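You operate a simulated robot arm through the tools that you are given. There is no shell and no other tool.

You run a simulated robot arm. Do the job below in one go: nothing can be reset, and whatever is moved stays where it is left.

JOB
Switch the cover machine on, scan the tray's three slides, print the list.
Fine: scan no other; one press of Print; the scanner goes back.

The check looks at the end state, three seconds after you hand in, the way a careful person would. Anything else that was tipped, shoved, dropped, spilled or broken makes it a failure. A push-on lid holds only when it is set on centred and level and pressed home; a screw cap is set on level and turned clockwise until tight.

ROBOT AND FRAMES
A 7-joint arm with a two-finger parallel gripper, fixed in place. Base frame: the origin is at the foot of the arm, x ahead of it, y to its left, z up. Lengths are in mm, angles in degrees, forces in N, time in s.
Its first joint turns from -149.0 to 149.0 degrees. Payload 3.43 kg.
Tool frame: the origin (TCP) lies between the finger pads and is the grasp point; the fingertips stand 30 mm ahead of it; z points along the fingers, y is the line along which they close. Largest opening 94 mm; finger width 28, thickness 10; the body of the gripper, 50 by 96 mm, starts 55 mm behind the TCP.
Orientation is that of the tool frame in the base frame, as a unit quaternion [x, y, z, w]. With the fingers straight down and closing along the base's y, the tool's x points along the base's -x, its y along +y and its z along -z.

CONTROLS
- The arm moves only by the tool drive_tool. Its argument "increments" is a list of rows, each an object of numbers (a shift or turn left out is 0, a gripper value left out holds the last): "wx", "wy", "wz": the turn, a rotation vector about the tool's x, y, z in degrees; "tx", "ty", "tz": the shift along the tool's x, y, z in mm; "jaw": the gripper command, from -1 (shut) to 1 (fully open), values between in proportion. In form: [{"wx": .., "wy": .., "wz": .., "tx": .., "ty": .., "tz": .., "jaw": ..}, ...]. A call has 1 to 20 rows; each row shifts and turns the commanded pose from where the row before left it, along the tool's axes as they then stand. Rows are played at 5 a second. More than 50 mm and 8.6 degrees between two rows, or a gripper value outside its range, and nothing of the call is played. Where a pose cannot be reached the arm comes as near as it can. A force on the tool above 40 N (or 10 N above the force at the start of the call, whichever is more), or a blocked arm, ends the call early, and 0.2 s more pass. The fingers move at their own pace (about 45 mm/s each) and stop on an object; they squeeze with about 24 N. The grip force told is the motor's: it shows also when the fingers shut on nothing. Time passes only in rows, and 0.2 s behind the last, so rows that do not move let the fingers close. The reply holds the time, the measured pose of the TCP, the force on the tool along the base axes, the opening and the grip force, in the units named above and with some noise, with the torque about the TCP (base axes, N m) and any sound that the robot's microphone picked up, and new pictures: "views" is both (left out), scene, wrist or none.
- Cameras (640 x 400 px; columns grow to the right, rows downward): "scene" is fixed at [48.9, 651.4, 1557.6]; the picture's right is [0.21, -0.98, 0.00], its down [-0.83, -0.18, -0.53] and it looks along [0.52, 0.11, -0.85] (base axes); focal length 249 px, centre (320, 200). "wrist" rides on the gripper at [76, 14, -103] in the tool frame; the picture's right is [-0.18, 0.98, 0.00], its down [-0.75, -0.14, -0.64] and it looks along [-0.63, -0.12, 0.77] (tool axes); focal length 243 px, centre (320, 200). There is no depth. A picture from a camera that has moved, and an enlarged one, comes with that camera's place and axes in the base frame and with its lens.
- zoom(camera, box): a new picture of the part [left, top, right, bottom] of that camera's present view, enlarged. The clock stands still meanwhile.
- job_done(): hands the job in; it is judged then, once.

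Places have to be worked out from the pictures, the camera data and where the tool is seen. Open the gripper and draw the arm clear of the work before you hand the job in, unless the task says otherwise.

The tools are called after "Emit:" by a JSON object that holds its "method" and its "body". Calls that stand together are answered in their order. drive_tool: Moves the arm, as the interface text tells. Its arguments: {"type":"object","properties":{"increments":{"type":"array"},"views":{"type":"string","enum":["both","scene","wrist","none"]}},"required":["increments"]} The other tools are called the same way: zoom (camera, box) takes an enlarged picture of a part of a camera's view; job_done () hands the job in.

At the start:

```text
clock: 0.0
ee_pos: [425.9, 891.6, 1258.0]
tcp_rot: [0.0, 1.0, 0.001, 0.001]
ft_force: [-0.5, 0.8, 0.2]
wrist_torque: [-0.03, 0.02, -0.02]
width: 93.9
finger_force: 0.1
```

scene: 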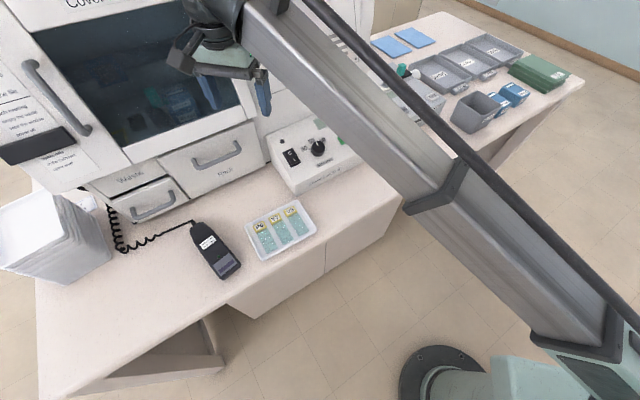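
wrist: 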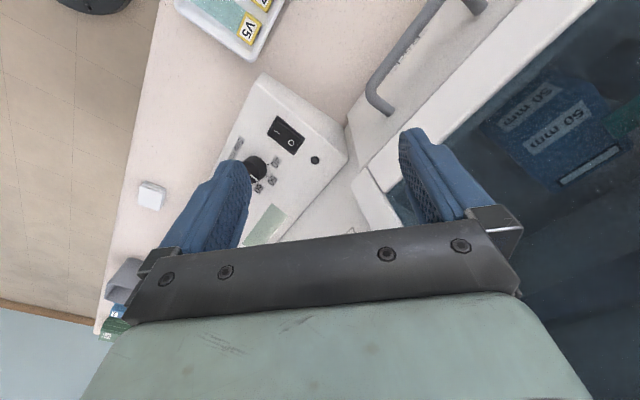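

I'll first look closely at the scene: the machine, the control box, the scanner and the tray.

Emit:
{"method": "zoom", "body": {"camera": "scene", "box": [180, 180, 340, 290]}}

Emit:
{"method": "zoom", "body": {"camera": "scene", "box": [260, 110, 370, 200]}}

Emit:
{"method": "zoom", "body": {"camera": "scene", "box": [0, 0, 260, 180]}}

Emit:
{"method": "zoom", "body": {"camera": "scene", "box": [0, 160, 260, 300]}}

Emit:
{"method": "zoom", "body": {"camera": "scene", "box": [350, 10, 590, 150]}}

Emit:
{"method": "zoom", "body": {"camera": "wrist", "box": [120, 0, 400, 260]}}

```text
3.64 times, centred on (260, 235) of scene
camera zoom: at [48.9, 651.4, 1557.6], right [0.21, -0.98, 0.0], down [-0.83, -0.18, -0.53], along [0.52, 0.11, -0.85], focal length 907 px, centre (538, 73)
```

zoom: 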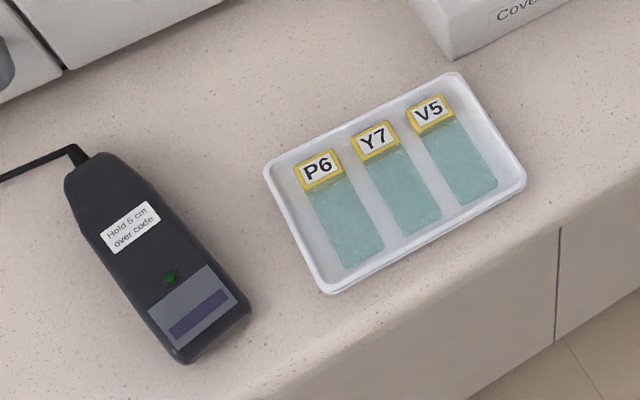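

```text
4.44 times, centred on (315, 155) of scene
camera zoom: at [48.9, 651.4, 1557.6], right [0.21, -0.98, 0.0], down [-0.83, -0.18, -0.53], along [0.52, 0.11, -0.85], focal length 1108 px, centre (342, 400)
```

zoom: 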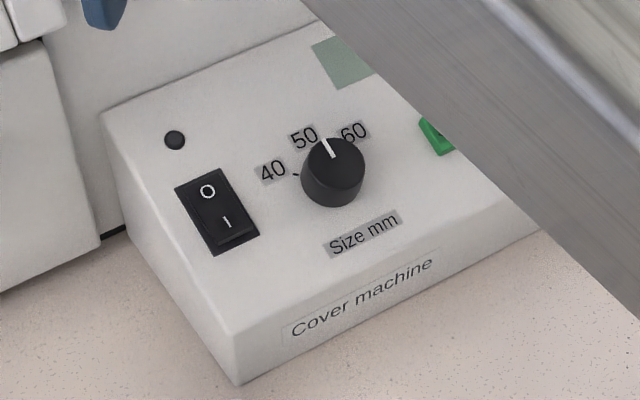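

```text
2.22 times, centred on (130, 90) of scene
camera zoom: at [48.9, 651.4, 1557.6], right [0.21, -0.98, 0.0], down [-0.83, -0.18, -0.53], along [0.52, 0.11, -0.85], focal length 554 px, centre (742, 444)
```

zoom: 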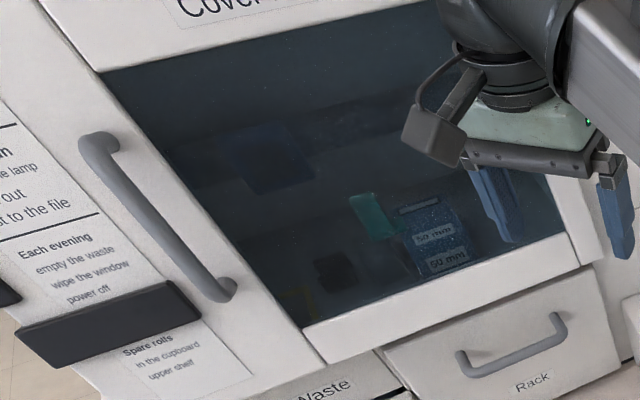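

```text
2.46 times, centred on (130, 230) of scene
camera zoom: at [48.9, 651.4, 1557.6], right [0.21, -0.98, 0.0], down [-0.83, -0.18, -0.53], along [0.52, 0.11, -0.85], focal length 614 px, centre (788, 126)
```

zoom: 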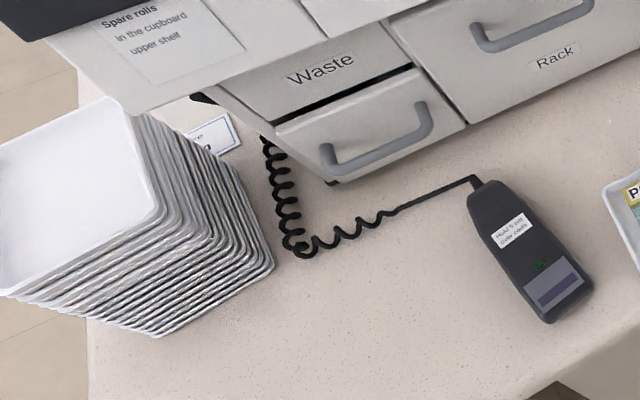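

```text
2.67 times, centred on (470, 80) of scene
camera zoom: at [48.9, 651.4, 1557.6], right [0.21, -0.98, 0.0], down [-0.83, -0.18, -0.53], along [0.52, 0.11, -0.85], focal length 665 px, centre (-80, 520)
```

zoom: 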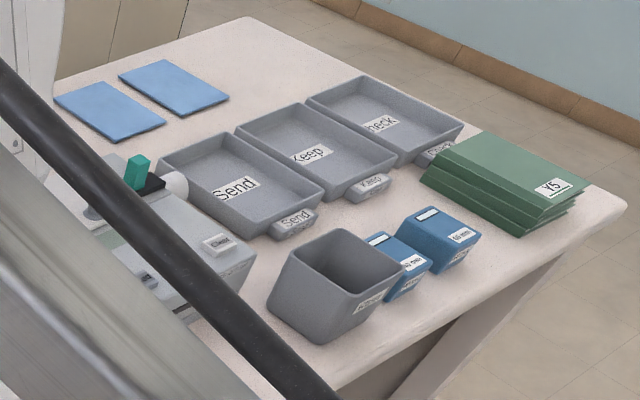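

```text
1.54 times, centred on (260, 130) of wrist
camera zoom: at [351.2, 904.3, 1359.9], right [0.18, 0.98, 0.0], down [0.75, -0.14, 0.64], along [0.63, -0.12, -0.77], focal length 373 px, centre (412, 308)
```

zoom: 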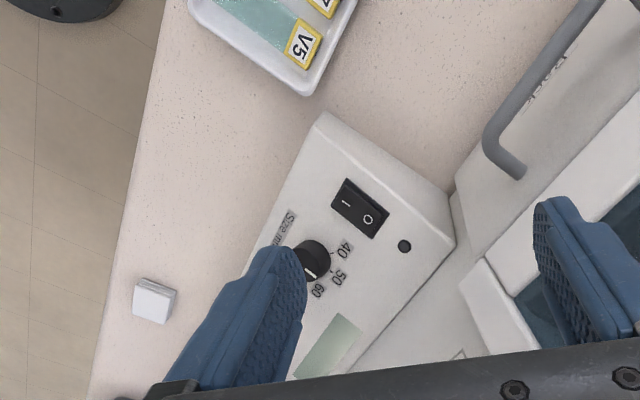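

The bench top is at about z=950. The switch triangulates to about (493, 827, 1028) and the scanner's front half to about (180-220, 900-970). Next I move the arm right and away from the machine to see what is hidden behind it, including the Print button and the other codes.

Emit:
{"method": "drive_tool", "body": {"increments": [{"ty": -40, "tz": -10}, {"ty": -40, "tz": -10}, {"ty": -40, "tz": -10}, {"ty": -40, "tz": -10}, {"ty": -40, "tz": -10}, {"ty": -40, "tz": -10}, {"ty": -40, "tx": -20}, {"ty": -40, "tx": -20}, {"ty": -40, "tx": -20}, {"ty": -40, "tx": -20}, {"ty": -20, "tx": -20}, {}]}}

```text
clock: 2.6
ee_pos: [565.4, 539.8, 1162.3]
tcp_rot: [0.0, 1.0, 0.005, 0.004]
ft_force: [0.7, -0.1, -0.1]
wrist_torque: [-0.01, 0.02, 0.04]
width: 94.1
finger_force: 0.1
out of reach, approached as far as the arm can: row 1, 2, 3, 4, 5, 6, 7, 8, 9, 10
camera wrist: at [489.6, 552.1, 1264.2], right [0.18, 0.98, 0.01], down [0.75, -0.15, 0.65], along [0.64, -0.11, -0.76], focal length 243 px, centre (320, 200)
```

scene: 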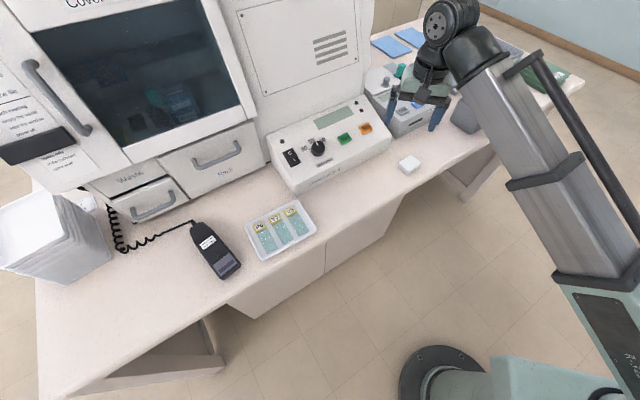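
wrist: 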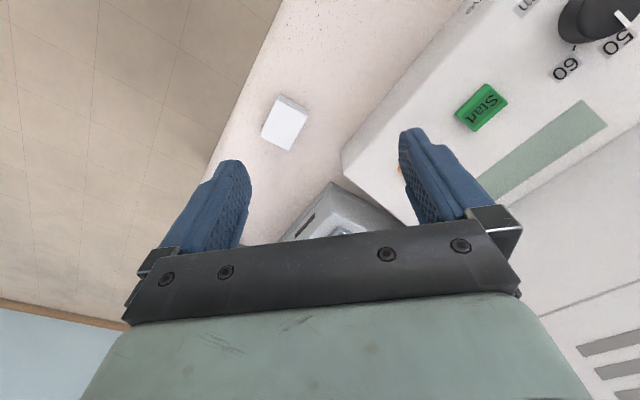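

The arm came down to z=1162 because of its reach limits. I zoom in on the newly visible control box and the device beyond it.

Emit:
{"method": "zoom", "body": {"camera": "scene", "box": [260, 90, 400, 200]}}

Emit:
{"method": "zoom", "body": {"camera": "scene", "box": [350, 40, 470, 180]}}

Emit:
{"method": "zoom", "body": {"camera": "scene", "box": [0, 40, 150, 200]}}

Emit:
{"method": "zoom", "body": {"camera": "scene", "box": [60, 180, 140, 250]}}

Emit:
{"method": "zoom", "body": {"camera": "scene", "box": [190, 215, 250, 285]}}

Emit:
{"method": "zoom", "body": {"camera": "wrist", "box": [240, 0, 640, 240]}}

```text
3.64 times, centred on (330, 145) of scene
camera zoom: at [48.9, 651.4, 1557.6], right [0.21, -0.98, 0.0], down [-0.83, -0.18, -0.53], along [0.52, 0.11, -0.85], focal length 907 px, centre (284, 400)
```

zoom: 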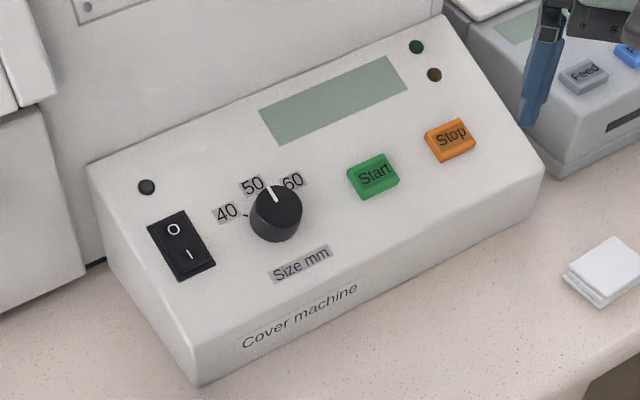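

```text
2.86 times, centred on (410, 110) of scene
camera zoom: at [48.9, 651.4, 1557.6], right [0.21, -0.98, 0.0], down [-0.83, -0.18, -0.53], along [0.52, 0.11, -0.85], focal length 712 px, centre (63, 457)
```

zoom: 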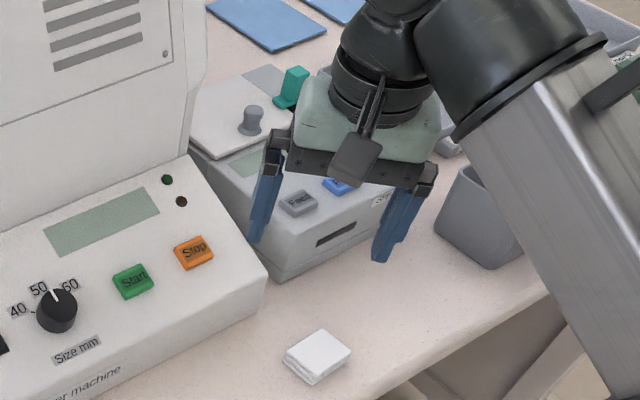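

```text
2.50 times, centred on (75, 120) of scene
camera zoom: at [48.9, 651.4, 1557.6], right [0.21, -0.98, 0.0], down [-0.83, -0.18, -0.53], along [0.52, 0.11, -0.85], focal length 623 px, centre (932, 400)
```

zoom: 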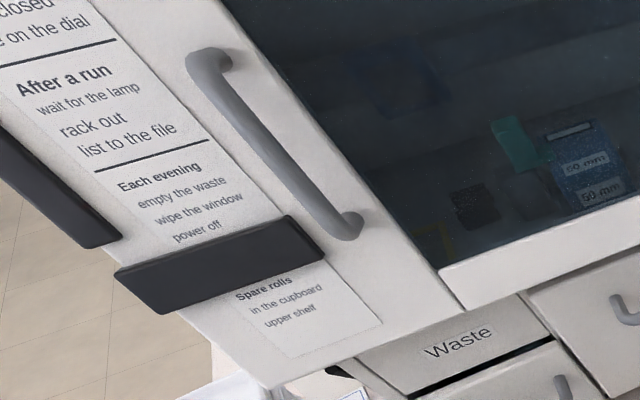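

```text
5.71 times, centred on (100, 215) of scene
camera zoom: at [48.9, 651.4, 1557.6], right [0.21, -0.98, 0.0], down [-0.83, -0.18, -0.53], along [0.52, 0.11, -0.85], focal length 1425 px, centre (1577, 114)
```

zoom: 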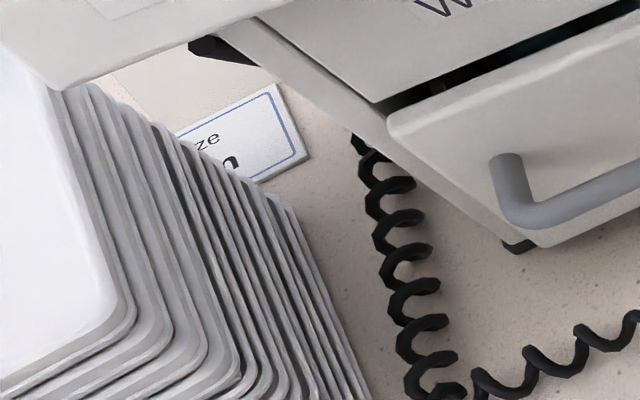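

```text
5.71 times, centred on (220, 250) of scene
camera zoom: at [48.9, 651.4, 1557.6], right [0.21, -0.98, 0.0], down [-0.83, -0.18, -0.53], along [0.52, 0.11, -0.85], focal length 1425 px, centre (891, -86)
```

zoom: 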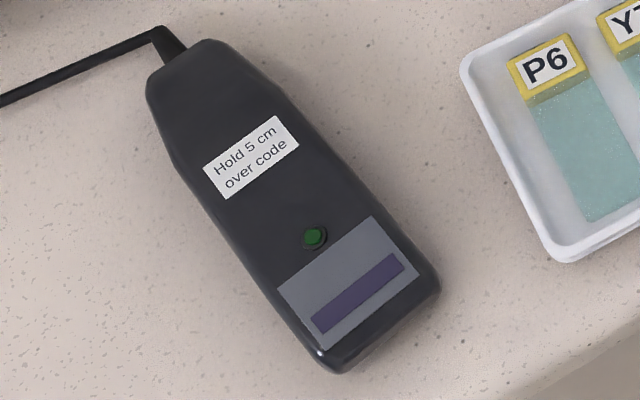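

```text
1.60 times, centred on (440, 120) of wrist
camera zoom: at [489.6, 552.1, 1264.2], right [0.18, 0.98, 0.01], down [0.75, -0.15, 0.65], along [0.64, -0.11, -0.76], focal length 388 px, centre (128, 328)
```

zoom: 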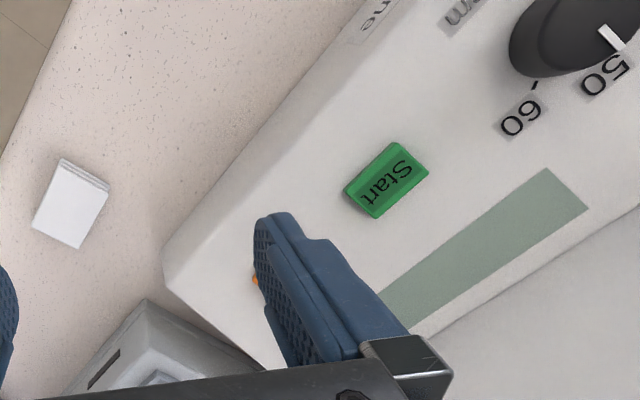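

The control box has the power switch, dial, Start and Stop. The printer behind it has a grey Feed button and a blue button, probably Print. The slides sit at about 45°. I turn the gripper 45°, shut it, and move above and just in front of the power switch for a closer look.

Emit:
{"method": "drive_tool", "body": {"increments": [{"wz": -7.5, "jaw": -1}, {"wz": -7.5}, {"wz": -7.5}, {"wz": -7.5}, {"wz": -7.5}, {"wz": -7.5}, {"tx": -14, "ty": 25}, {"tx": -14, "ty": 25}, {"tx": -14, "ty": 25}, {"tx": -14, "ty": 25}, {"tx": -14, "ty": 25}, {"tx": -14, "ty": 25}, {"tx": -14, "ty": 25}, {"tx": -14, "ty": 25}, {"tx": -11, "ty": 25}, {"tx": -11, "ty": 29}, {}, {}]}}

```text
clock: 3.8
ee_pos: [568.1, 540.1, 1162.2]
tcp_rot: [-0.299, 0.954, 0.006, 0.01]
ft_force: [-0.2, -0.4, 0.4]
wrist_torque: [-0.02, -0.01, 0.01]
width: 0.0
finger_force: 9.8
stopped in row 5: the force on the tool passed its limit at 55 N (the readings are from after the stop); the commanded pose is now the measured one
camera wrist: at [496.3, 506.4, 1263.2], right [-0.41, 0.91, 0.01], down [0.69, 0.3, 0.66], along [0.6, 0.28, -0.75], focal length 243 px, centre (320, 200)
```

scene: 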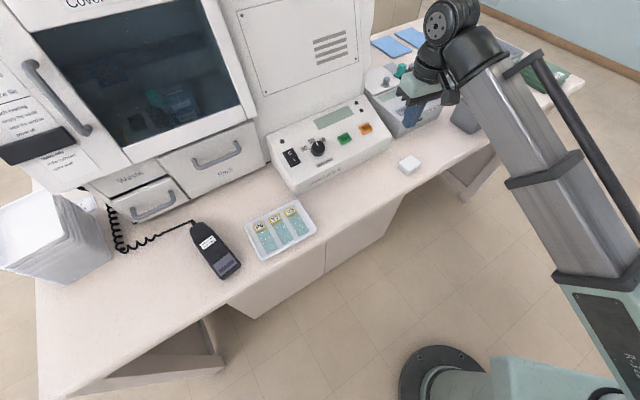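
wrist: 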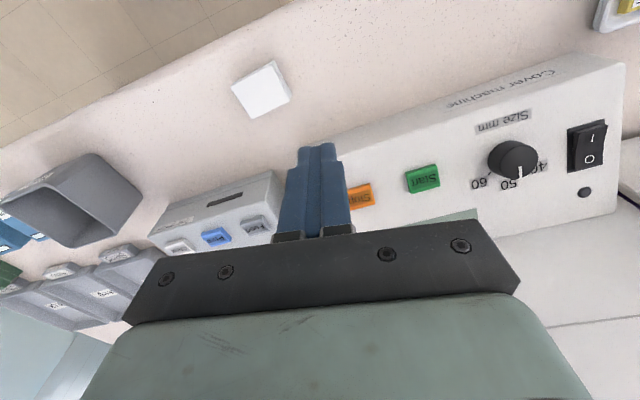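

The stop came as the fingers shut on each other with nothing near them, and the forces are back to zero. The wrist now shows the printer's buttons, so I zoom in on them.

Emit:
{"method": "zoom", "body": {"camera": "wrist", "box": [130, 160, 300, 270]}}

Emit:
{"method": "zoom", "body": {"camera": "wrist", "box": [460, 90, 640, 210]}}

Emit:
{"method": "zoom", "body": {"camera": "wrist", "box": [0, 130, 200, 330]}}

```text
3.64 times, centred on (215, 215) of wrist
camera zoom: at [496.3, 506.4, 1263.2], right [-0.41, 0.91, 0.01], down [0.69, 0.3, 0.66], along [0.6, 0.28, -0.75], focal length 882 px, centre (702, 146)
```

zoom: 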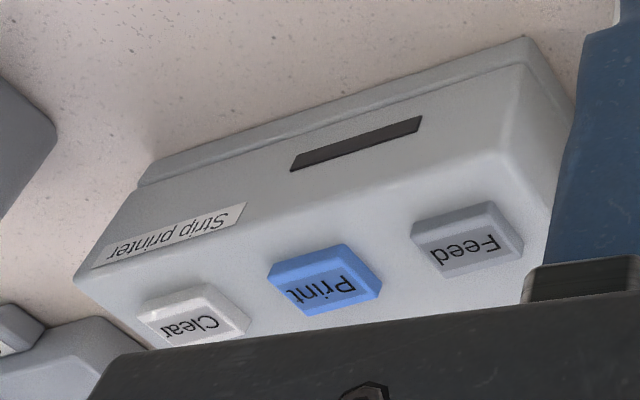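

```text
3.33 times, centred on (550, 150) of wrist
camera zoom: at [496.3, 506.4, 1263.2], right [-0.41, 0.91, 0.01], down [0.69, 0.3, 0.66], along [0.6, 0.28, -0.75], focal length 809 px, centre (-447, 367)
```

zoom: 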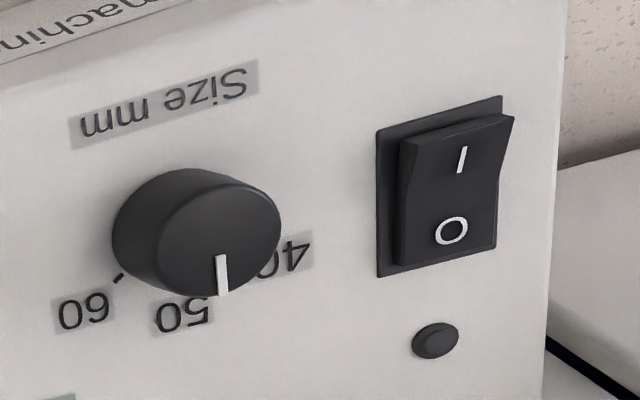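

```text
2.00 times, centred on (100, 230) of wrist
camera zoom: at [496.3, 506.4, 1263.2], right [-0.41, 0.91, 0.01], down [0.69, 0.3, 0.66], along [0.6, 0.28, -0.75], focal length 485 px, centre (760, 140)
```

zoom: 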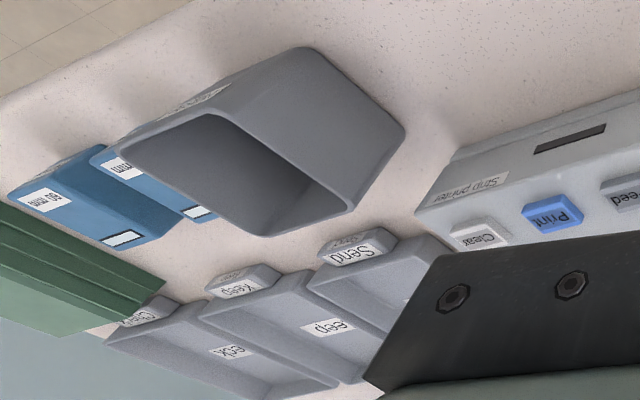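

The strip printer has Clear, Print (blue) and Feed, with Print near (850, 478, 993). The switch has its I end raised, so it is off. I finish the turn and go above the switch.

Emit:
{"method": "drive_tool", "body": {"increments": [{"wz": -5.1, "jaw": -1}, {"wz": -5.1}, {"tx": -13.2, "ty": 25.6}, {"tx": -13.2, "ty": 25.6}, {"tx": -13.2, "ty": 25.6}, {"tx": -13.2, "ty": 25.6}, {"tx": -13.2, "ty": 25.6}, {"tx": -13.2, "ty": 25.6}, {"tx": -13.2, "ty": 25.6}, {"tx": -13.2, "ty": 25.6}, {"tx": -13.2, "ty": 25.6}, {"tx": -13.2, "ty": 25.6}, {}, {}]}}

```text
clock: 4.3
ee_pos: [568.8, 540.5, 1162.7]
tcp_rot: [-0.359, 0.933, 0.007, 0.014]
ft_force: [-0.4, 1.0, -1.1]
wrist_torque: [-0.05, -0.02, -0.07]
width: 0.2
finger_force: 24.2
stopped in row 2: the force on the tool passed its limit at 46 N (the readings are from after the stop); the commanded pose is now the measured one
camera wrist: at [501.3, 498.6, 1262.8], right [-0.52, 0.85, 0.01], down [0.64, 0.38, 0.66], along [0.56, 0.35, -0.75], focal length 243 px, centre (320, 200)
```

scene: 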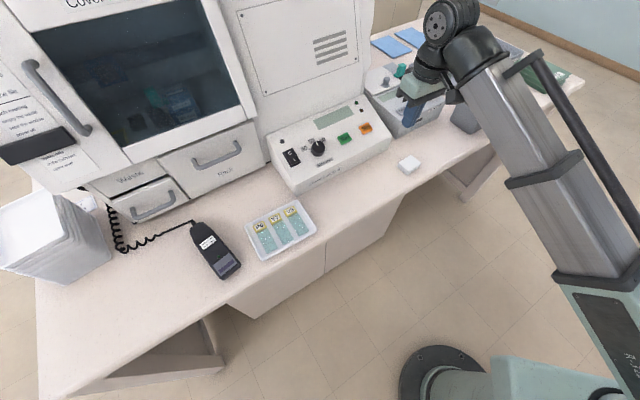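
wrist: 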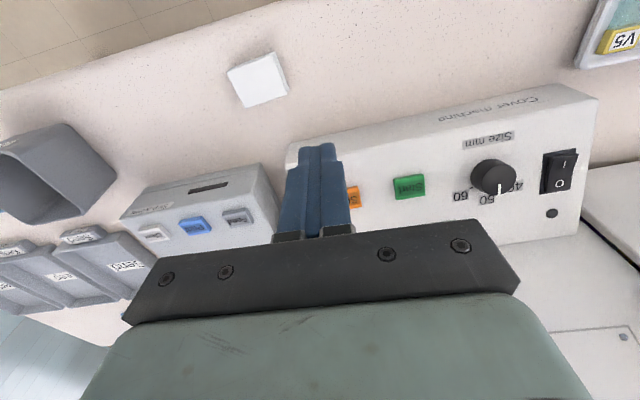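

The force spike came again in free air, probably from the fingers clamping against each other. I leave a small gap between them and retry gently.

Emit:
{"method": "drive_tool", "body": {"increments": [{"jaw": -0.9}, {}, {"wz": -2}, {"wz": -2}], "views": "none"}}

```text
clock: 5.3
ee_pos: [569.7, 542.4, 1163.2]
tcp_rot: [-0.391, 0.92, 0.007, 0.014]
ft_force: [-0.8, 9.0, -9.0]
wrist_torque: [-0.53, -0.63, -0.59]
width: 4.8
finger_force: 0.0
```

There is now a small steady force. I wait a moment and look at whether something on the gripper is touching.

Emit:
{"method": "drive_tool", "body": {"increments": [{}, {}, {}]}}

Emit:
{"method": "zoom", "body": {"camera": "scene", "box": [370, 0, 640, 150]}}

```text
clock: 6.1
ee_pos: [567.8, 541.0, 1161.8]
tcp_rot: [-0.39, 0.921, 0.007, 0.014]
ft_force: [4.2, 4.5, -13.5]
wrist_torque: [0.33, -0.18, 0.08]
width: 4.6
finger_force: 0.0
camera wrist: at [504.2, 493.8, 1262.9], right [-0.58, 0.81, 0.01], down [0.61, 0.43, 0.66], along [0.54, 0.39, -0.75], focal length 243 px, centre (320, 200)
```

scene: 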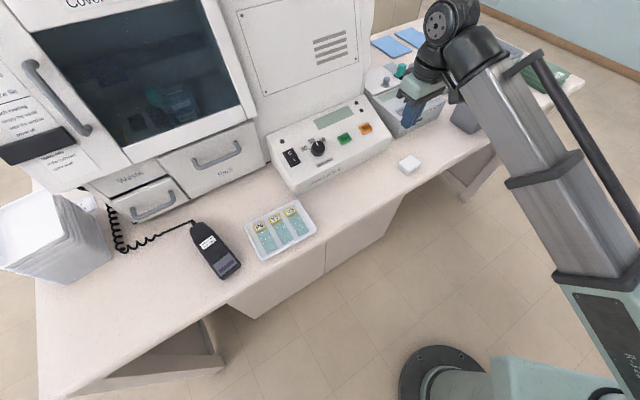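
wrist: 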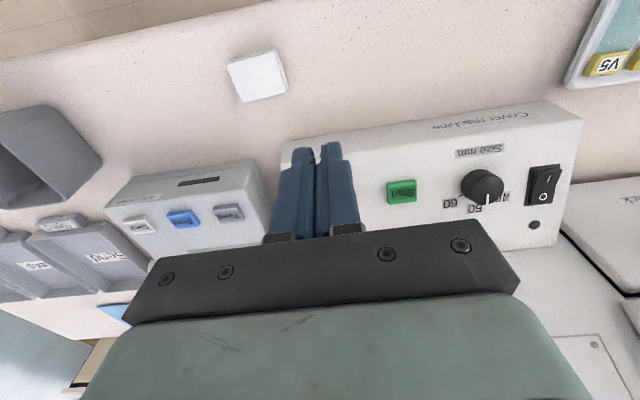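

```text
2.37 times, centred on (505, 75) of scene
camera zoom: at [48.9, 651.4, 1557.6], right [0.21, -0.98, 0.0], down [-0.83, -0.18, -0.53], along [0.52, 0.11, -0.85], focal length 591 px, centre (-118, 496)
```

zoom: 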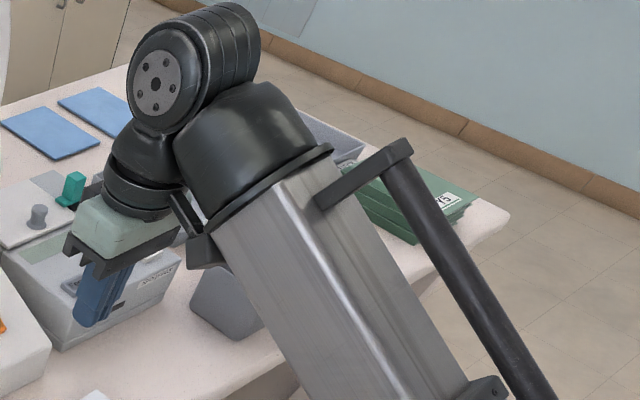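

The wrist camera bracket is touching the arm's own forearm when turned straight toward the base. I turn back to clear it, then go toward the switch with that smaller turn.

Emit:
{"method": "drive_tool", "body": {"increments": [{"wz": 3}, {"wz": 5}, {"wz": 6}, {"wz": 6}, {"wz": 6}, {}], "views": "none"}}

```text
clock: 7.5
ee_pos: [568.5, 541.8, 1162.9]
tcp_rot: [-0.173, 0.985, 0.01, 0.012]
ft_force: [0.3, -0.7, -0.1]
wrist_torque: [-0.01, 0.01, 0.02]
width: 4.7
finger_force: 0.1
```

Forces are zero again. I move to above the switch.

Emit:
{"method": "drive_tool", "body": {"increments": [{"tx": -0.85, "ty": 23.9}, {"tx": -0.85, "ty": 23.9}, {"tx": -0.85, "ty": 23.9}, {"tx": -0.85, "ty": 23.9}, {"tx": -0.85, "ty": 23.9}, {"tx": -0.85, "ty": 23.9}, {"tx": -0.85, "ty": 23.9}, {"tx": -0.85, "ty": 23.9}, {"tx": -0.85, "ty": 23.9}, {"tx": -0.85, "ty": 23.9}, {"tx": -0.85, "ty": 23.9}, {"tx": -0.85, "ty": 23.9}, {}, {}]}}

```text
clock: 10.5
ee_pos: [479.9, 815.9, 1167.4]
tcp_rot: [-0.174, 0.985, 0.01, 0.011]
ft_force: [-0.5, 0.7, 0.5]
wrist_torque: [0.02, 0.0, -0.02]
width: 4.6
finger_force: 0.0
camera wrist: at [402.0, 799.0, 1267.8], right [-0.16, 0.99, 0.02], down [0.74, 0.11, 0.66], along [0.65, 0.12, -0.75], focal length 243 px, centre (320, 200)
```

scene: 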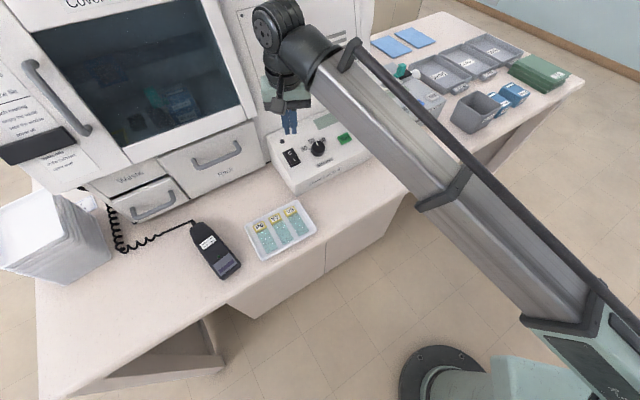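
wrist: 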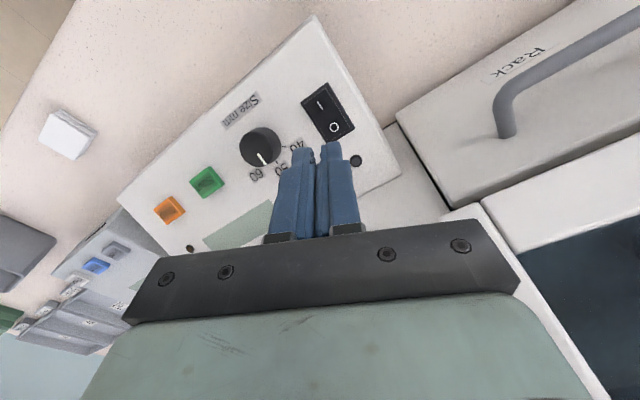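

The "I" mark triangulates to (486, 818, 1028) and the TCP is already over it at (480, 816). I lower quickly to just above it, then in small steps.

Emit:
{"method": "drive_tool", "body": {"increments": [{"tz": 20, "tx": -3}, {"tz": 20}, {"tz": 20}, {"tz": 18}, {"tz": 10}, {"tz": 5}, {}]}}

Emit:
{"method": "zoom", "body": {"camera": "scene", "box": [260, 90, 360, 190]}}

```text
clock: 12.1
ee_pos: [483.6, 818.3, 1074.0]
tcp_rot: [-0.174, 0.985, 0.009, 0.012]
ft_force: [0.1, -0.8, 0.4]
wrist_torque: [-0.02, 0.02, 0.05]
width: 4.8
finger_force: 0.1
camera wrist: at [406.4, 801.9, 1174.4], right [-0.16, 0.99, 0.02], down [0.74, 0.11, 0.66], along [0.65, 0.12, -0.75], focal length 243 px, centre (320, 200)
```

scene: 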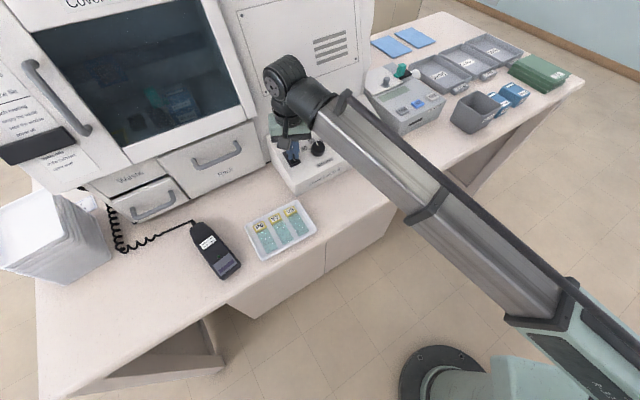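
wrist: 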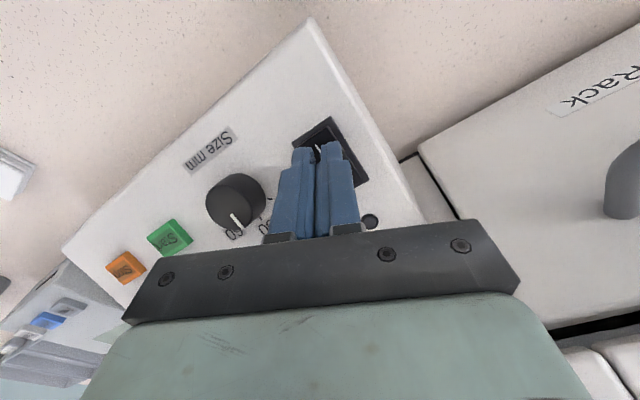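

```text
4.00 times, centred on (310, 140) of scene
camera zoom: at [48.9, 651.4, 1557.6], right [0.21, -0.98, 0.0], down [-0.83, -0.18, -0.53], along [0.52, 0.11, -0.85], focal length 997 px, centre (360, 440)
```

zoom: 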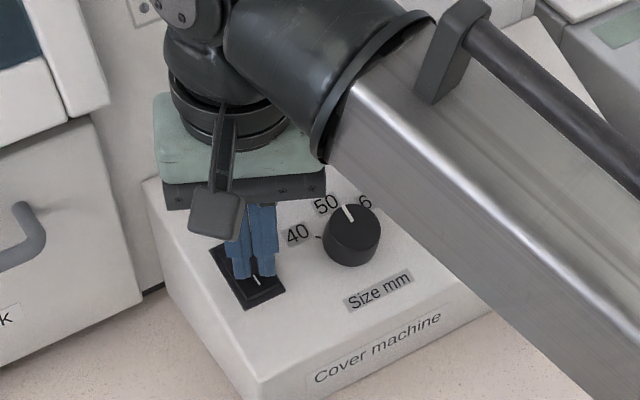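

The tips sit about 14 mm above the I end and are aligned with it. I press down in small steps.

Emit:
{"method": "drive_tool", "body": {"increments": [{"tz": 4, "tx": 1}, {"tz": 4, "tx": 1}, {"tz": 2}, {"tz": 2}, {"tz": 2}, {"tz": 1}, {}], "views": "wrist"}}

```text
clock: 13.4
ee_pos: [481.9, 818.4, 1064.0]
tcp_rot: [-0.174, 0.985, 0.012, 0.012]
ft_force: [-4.3, -4.3, 11.9]
wrist_torque: [0.13, 0.02, 0.06]
width: 3.7
finger_force: 0.1
stopped in row 6: the force on the tool passed its limit at 44 N (the readings are from after the stop); the commanded pose is now the measured one
camera wrist: at [404.2, 801.3, 1165.2], right [-0.16, 0.99, 0.02], down [0.74, 0.11, 0.66], along [0.65, 0.13, -0.75], focal length 243 px, centre (320, 200)
```

wrist: 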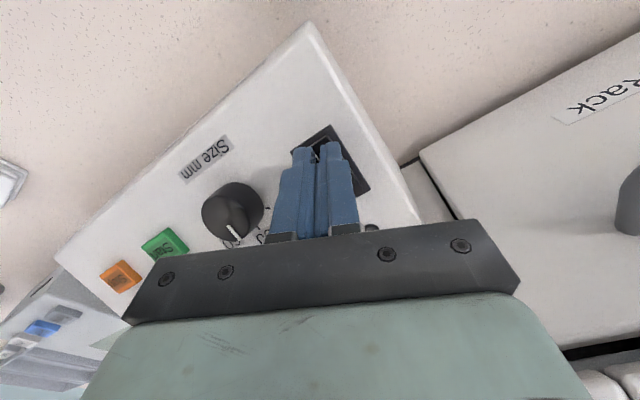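

Contact came at a tip height of about 1034 and 44 N was reached. I lift to see whether the rocker turned over.

Emit:
{"method": "drive_tool", "body": {"increments": [{"tz": -8}, {"tz": -20}, {"tz": -25}, {"tz": -20}, {}]}}

Emit:
{"method": "zoom", "body": {"camera": "wrist", "box": [220, 50, 420, 190]}}

Emit:
{"method": "zoom", "body": {"camera": "scene", "box": [260, 110, 340, 190]}}

```text
clock: 14.6
ee_pos: [480.8, 815.9, 1136.3]
tcp_rot: [-0.173, 0.985, 0.011, 0.013]
ft_force: [0.8, 0.3, -0.2]
wrist_torque: [-0.01, 0.02, -0.01]
width: 4.7
finger_force: 0.0
camera wrist: at [403.4, 800.0, 1236.7], right [-0.16, 0.99, 0.02], down [0.74, 0.11, 0.66], along [0.65, 0.12, -0.75], focal length 243 px, centre (320, 200)
```

scene: 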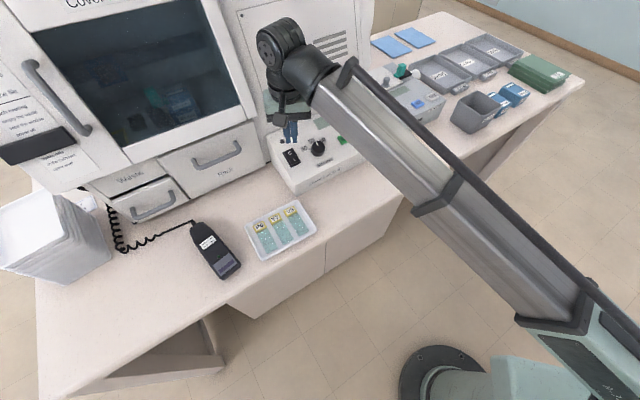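
wrist: 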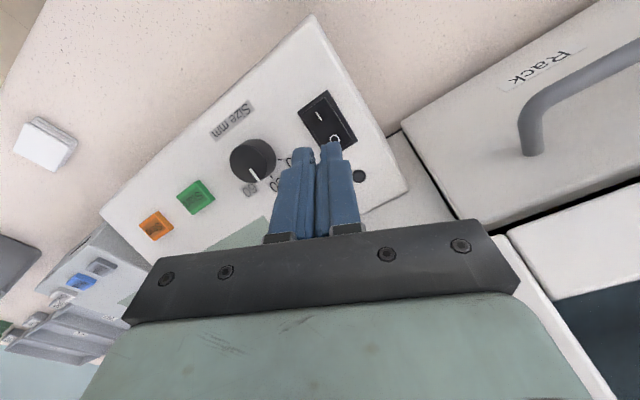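

```text
2.86 times, centred on (320, 120) of wrist
camera zoom: at [403.4, 800.0, 1236.7], right [-0.16, 0.99, 0.02], down [0.74, 0.11, 0.66], along [0.65, 0.12, -0.75], focal length 693 px, centre (320, 429)
```

zoom: 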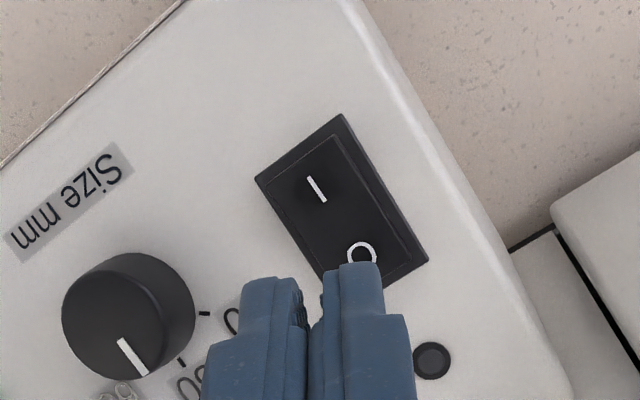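

```text
5.00 times, centred on (300, 150) of scene
camera zoom: at [48.9, 651.4, 1557.6], right [0.21, -0.98, 0.0], down [-0.83, -0.18, -0.53], along [0.52, 0.11, -0.85], focal length 1247 px, centre (420, 450)
```

zoom: 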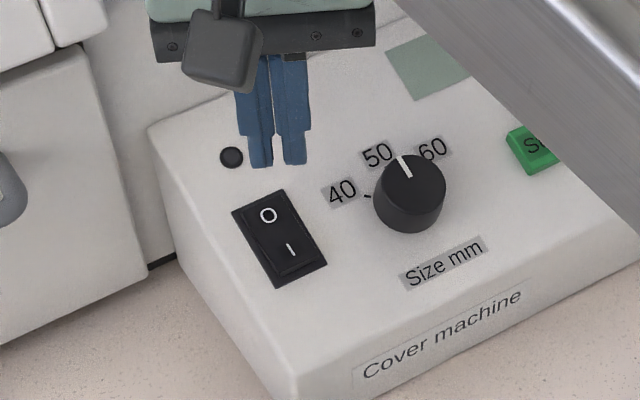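

I can't yet tell whether the rocker flipped, because the lamp is dark. I shift sideways for an oblique view to compare with the earlier one.

Emit:
{"method": "drive_tool", "body": {"increments": [{"ty": -25}, {"ty": -25}, {"ty": -25}, {"ty": -25}, {}]}}

Emit:
{"method": "zoom", "body": {"camera": "wrist", "box": [390, 60, 570, 190]}}

Emit:
{"method": "zoom", "body": {"camera": "scene", "box": [260, 110, 340, 190]}}

```text
clock: 15.8
ee_pos: [516.6, 721.4, 1134.8]
tcp_rot: [-0.174, 0.985, 0.011, 0.012]
ft_force: [0.2, 0.4, -0.1]
wrist_torque: [-0.02, 0.0, 0.01]
width: 4.9
finger_force: 0.1
camera wrist: at [438.2, 705.7, 1234.4], right [-0.16, 0.99, 0.02], down [0.74, 0.11, 0.66], along [0.65, 0.12, -0.75], focal length 243 px, centre (320, 200)
```

scene: 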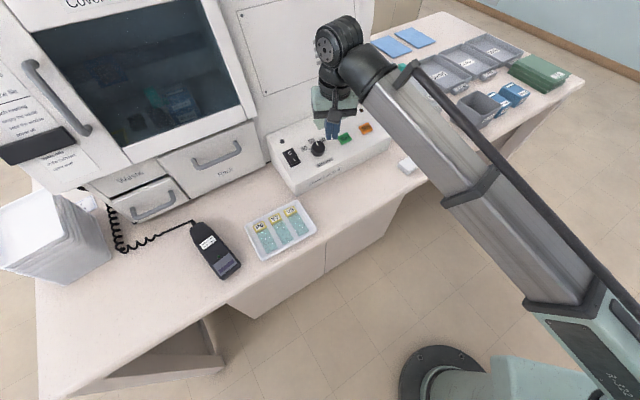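
wrist: 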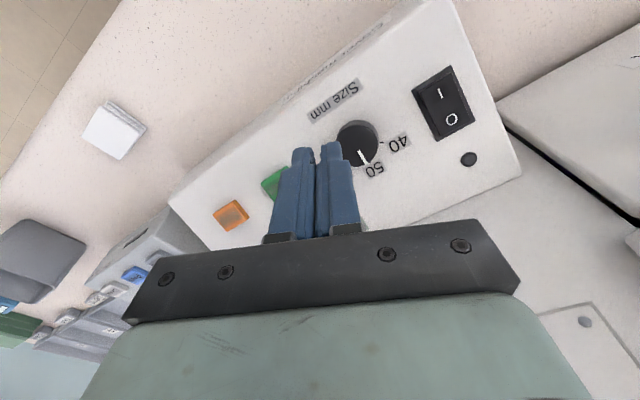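

```text
3.08 times, centred on (480, 125) of wrist
camera zoom: at [438.2, 705.7, 1234.4], right [-0.16, 0.99, 0.02], down [0.74, 0.11, 0.66], along [0.65, 0.12, -0.75], focal length 746 px, centre (-172, 431)
```

zoom: 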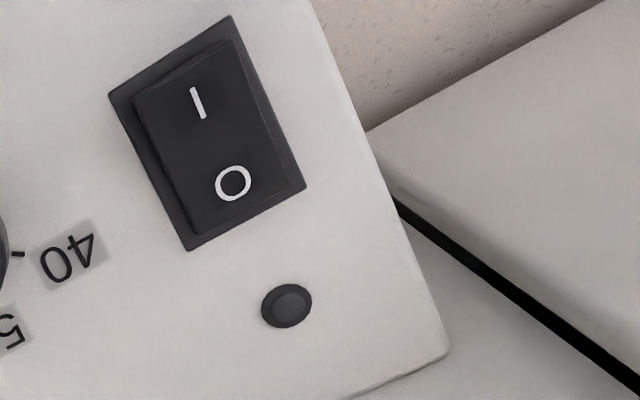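

```text
5.00 times, centred on (300, 150) of scene
camera zoom: at [48.9, 651.4, 1557.6], right [0.21, -0.98, 0.0], down [-0.83, -0.18, -0.53], along [0.52, 0.11, -0.85], focal length 1247 px, centre (420, 450)
```

zoom: 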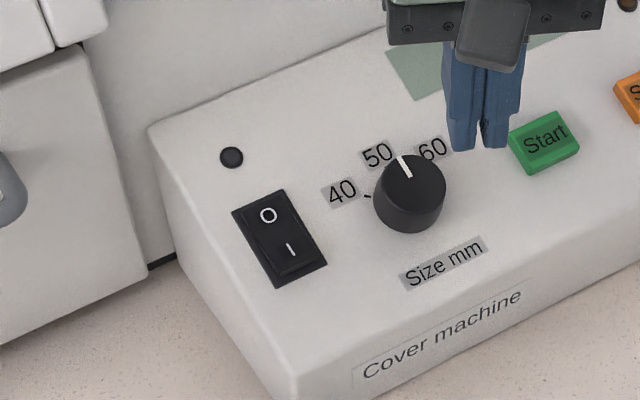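

The I end is still raised, so the press landed too near the pivot. The frame's corners put the switch centre at (496.5, 826.5) with the front rocker edge near (481, 810). I will press about 11 mm further forward with the fingers fully shut.

Emit:
{"method": "drive_tool", "body": {"increments": [{"wz": -4, "jaw": -1}, {"wz": -4}, {"ty": 23.2, "tx": -1.4}, {"ty": 23.2, "tx": -1.4}, {"ty": 23.2, "tx": -1.4}, {"ty": 23.2, "tx": -1.4}, {}, {"tz": 20}, {"tz": 20}, {"tz": 15}, {"tz": 5}, {}]}}

Emit:
{"method": "zoom", "body": {"camera": "scene", "box": [260, 110, 340, 190]}}

Emit:
{"method": "zoom", "body": {"camera": "wrist", "box": [220, 80, 420, 220]}}

```text
clock: 18.4
ee_pos: [477.9, 809.2, 1075.6]
tcp_rot: [-0.242, 0.97, 0.01, 0.014]
ft_force: [0.5, -0.2, 0.2]
wrist_torque: [0.02, 0.03, -0.01]
width: 0.3
finger_force: 24.1
camera wrist: at [402.3, 782.0, 1175.9], right [-0.3, 0.95, 0.02], down [0.72, 0.21, 0.66], along [0.63, 0.21, -0.75], focal length 243 px, centre (320, 200)
```

scene: 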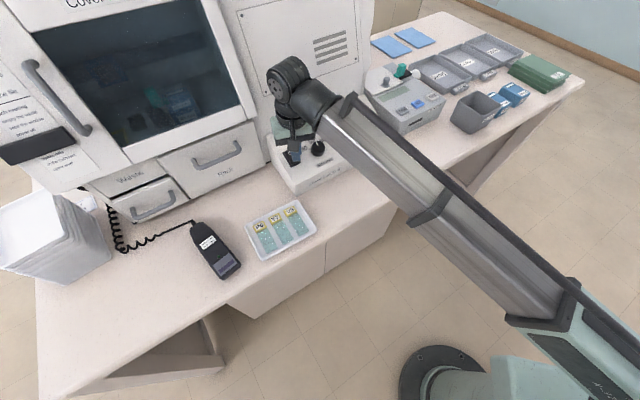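
wrist: 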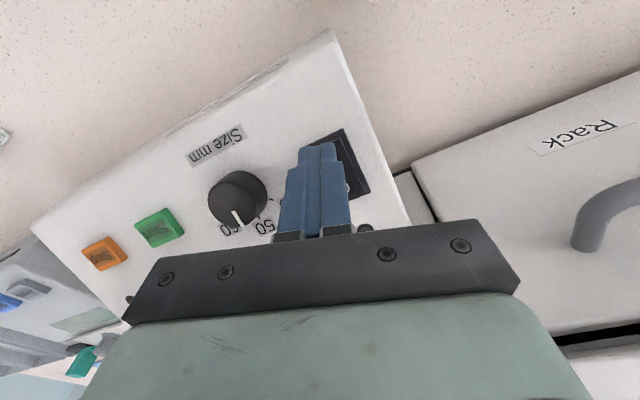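

```text
5.00 times, centred on (300, 150) of scene
camera zoom: at [48.9, 651.4, 1557.6], right [0.21, -0.98, 0.0], down [-0.83, -0.18, -0.53], along [0.52, 0.11, -0.85], focal length 1247 px, centre (420, 450)
```

zoom: 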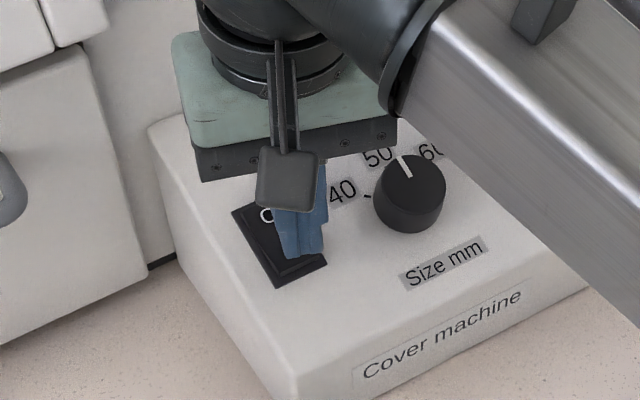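

```text
2.86 times, centred on (320, 150) of wrist
camera zoom: at [402.3, 782.0, 1175.9], right [-0.3, 0.95, 0.02], down [0.72, 0.21, 0.66], along [0.63, 0.21, -0.75], focal length 693 px, centre (320, 343)
```

zoom: 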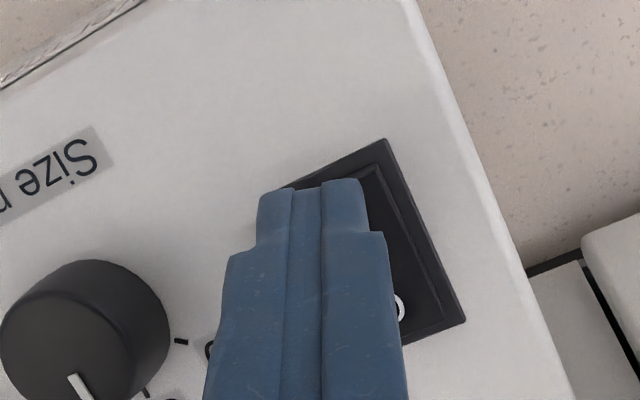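

The fingers sit about 5 mm toward the knob side and well forward of the pivot. I shift slightly sideways and forward, then press.

Emit:
{"method": "drive_tool", "body": {"increments": [{"ty": 4, "tx": 2}, {"tz": 5}, {"tz": 3}, {"tz": 2}, {"tz": 2}, {"tz": 2}, {"tz": 2}, {"tz": 1.5}, {"tz": 1.5}, {}], "views": "wrist"}}

```text
clock: 20.7
ee_pos: [474.2, 811.9, 1060.2]
tcp_rot: [-0.242, 0.97, 0.012, 0.014]
ft_force: [-4.5, -5.1, 11.0]
wrist_torque: [-0.02, 0.05, 0.05]
width: 0.1
finger_force: 23.8
stopped in row 10: the force on the tool passed its limit at 42 N (the readings are from after the stop); the commanded pose is now the measured one
camera wrist: at [399.0, 784.3, 1160.0], right [-0.3, 0.95, 0.02], down [0.72, 0.21, 0.67], along [0.63, 0.21, -0.75], focal length 243 px, centre (320, 200)
```

wrist: 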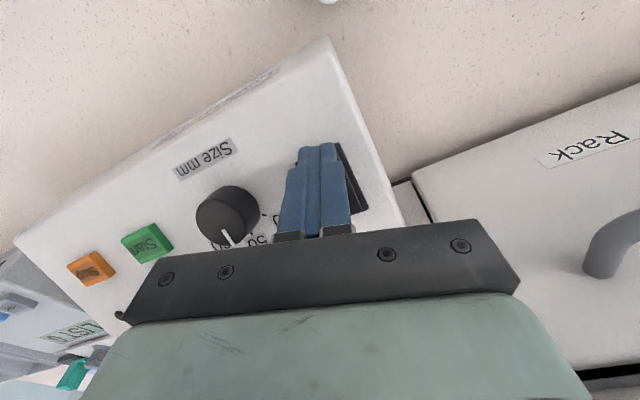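

The printer's display now reads "LIST 0", which suggests the power came on. I lift and check the switch.

Emit:
{"method": "drive_tool", "body": {"increments": [{"tz": -6}, {"tz": -20}, {"tz": -25}, {"tz": -25}, {"ty": -25}, {"ty": -25}, {"ty": -25}, {"ty": -25}, {}]}}

Emit:
{"method": "zoom", "body": {"camera": "wrist", "box": [370, 60, 550, 190]}}

Emit:
{"method": "zoom", "body": {"camera": "scene", "box": [260, 90, 460, 190]}}

Emit:
{"method": "zoom", "body": {"camera": "scene", "box": [190, 215, 250, 285]}}

Emit:
{"method": "zoom", "body": {"camera": "scene", "box": [360, 60, 460, 140]}}

```text
clock: 22.7
ee_pos: [520.6, 720.9, 1134.2]
tcp_rot: [-0.242, 0.97, 0.012, 0.015]
ft_force: [0.4, -0.5, -0.1]
wrist_torque: [0.01, -0.01, 0.0]
width: 0.0
finger_force: 23.9
camera wrist: at [445.3, 694.3, 1232.8], right [-0.3, 0.95, 0.02], down [0.72, 0.21, 0.67], along [0.63, 0.21, -0.75], focal length 243 px, centre (320, 200)
```

scene: 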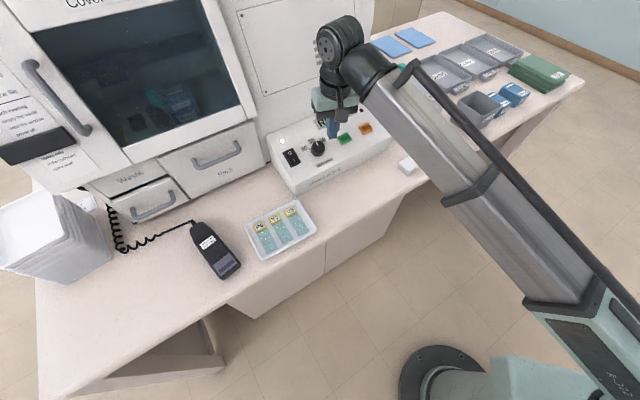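
wrist: 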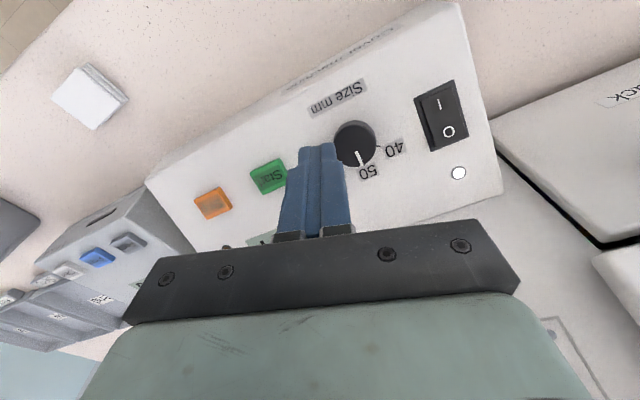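

```text
3.08 times, centred on (460, 125) of wrist
camera zoom: at [445.3, 694.3, 1232.8], right [-0.3, 0.95, 0.02], down [0.72, 0.21, 0.67], along [0.63, 0.21, -0.75], focal length 746 px, centre (-111, 431)
```

zoom: 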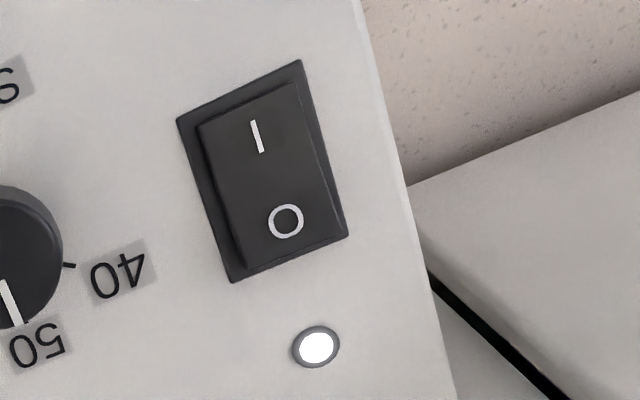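

```text
3.20 times, centred on (360, 140) of scene
camera zoom: at [48.9, 651.4, 1557.6], right [0.21, -0.98, 0.0], down [-0.83, -0.18, -0.53], along [0.52, 0.11, -0.85], focal length 798 px, centre (192, 392)
```

zoom: 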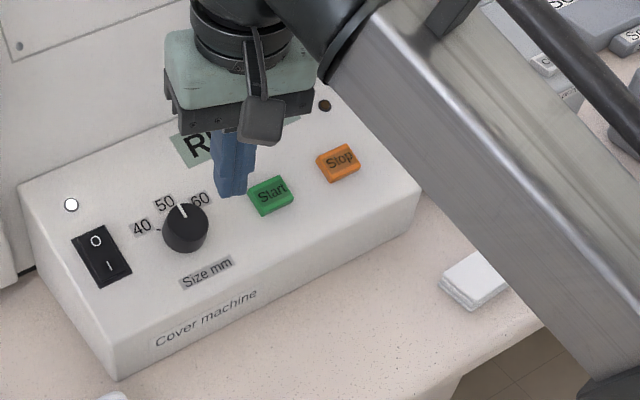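

```text
5.71 times, centred on (220, 250) of scene
camera zoom: at [48.9, 651.4, 1557.6], right [0.21, -0.98, 0.0], down [-0.83, -0.18, -0.53], along [0.52, 0.11, -0.85], focal length 1425 px, centre (891, -86)
```

zoom: 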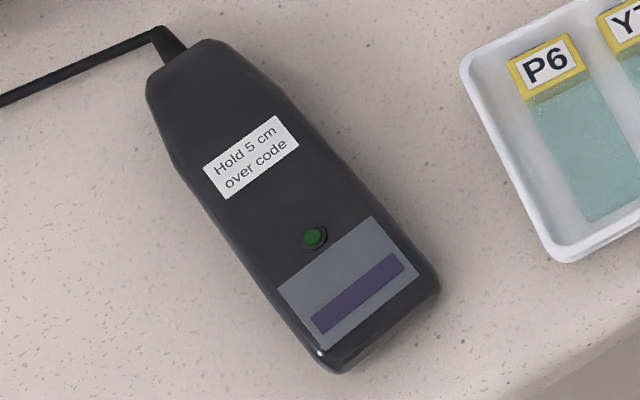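

```text
5.00 times, centred on (410, 100) of scene
camera zoom: at [48.9, 651.4, 1557.6], right [0.21, -0.98, 0.0], down [-0.83, -0.18, -0.53], along [0.52, 0.11, -0.85], focal length 1247 px, centre (-130, 700)
```

zoom: 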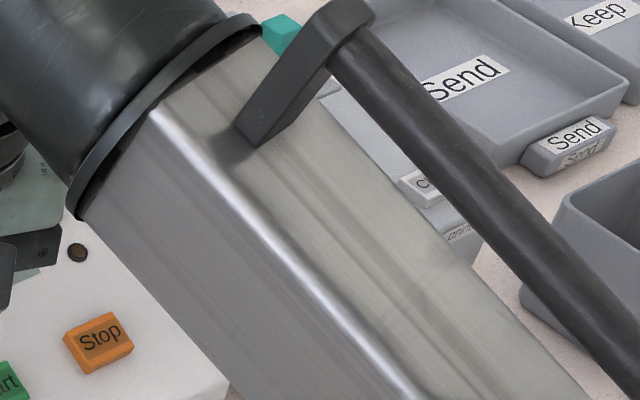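

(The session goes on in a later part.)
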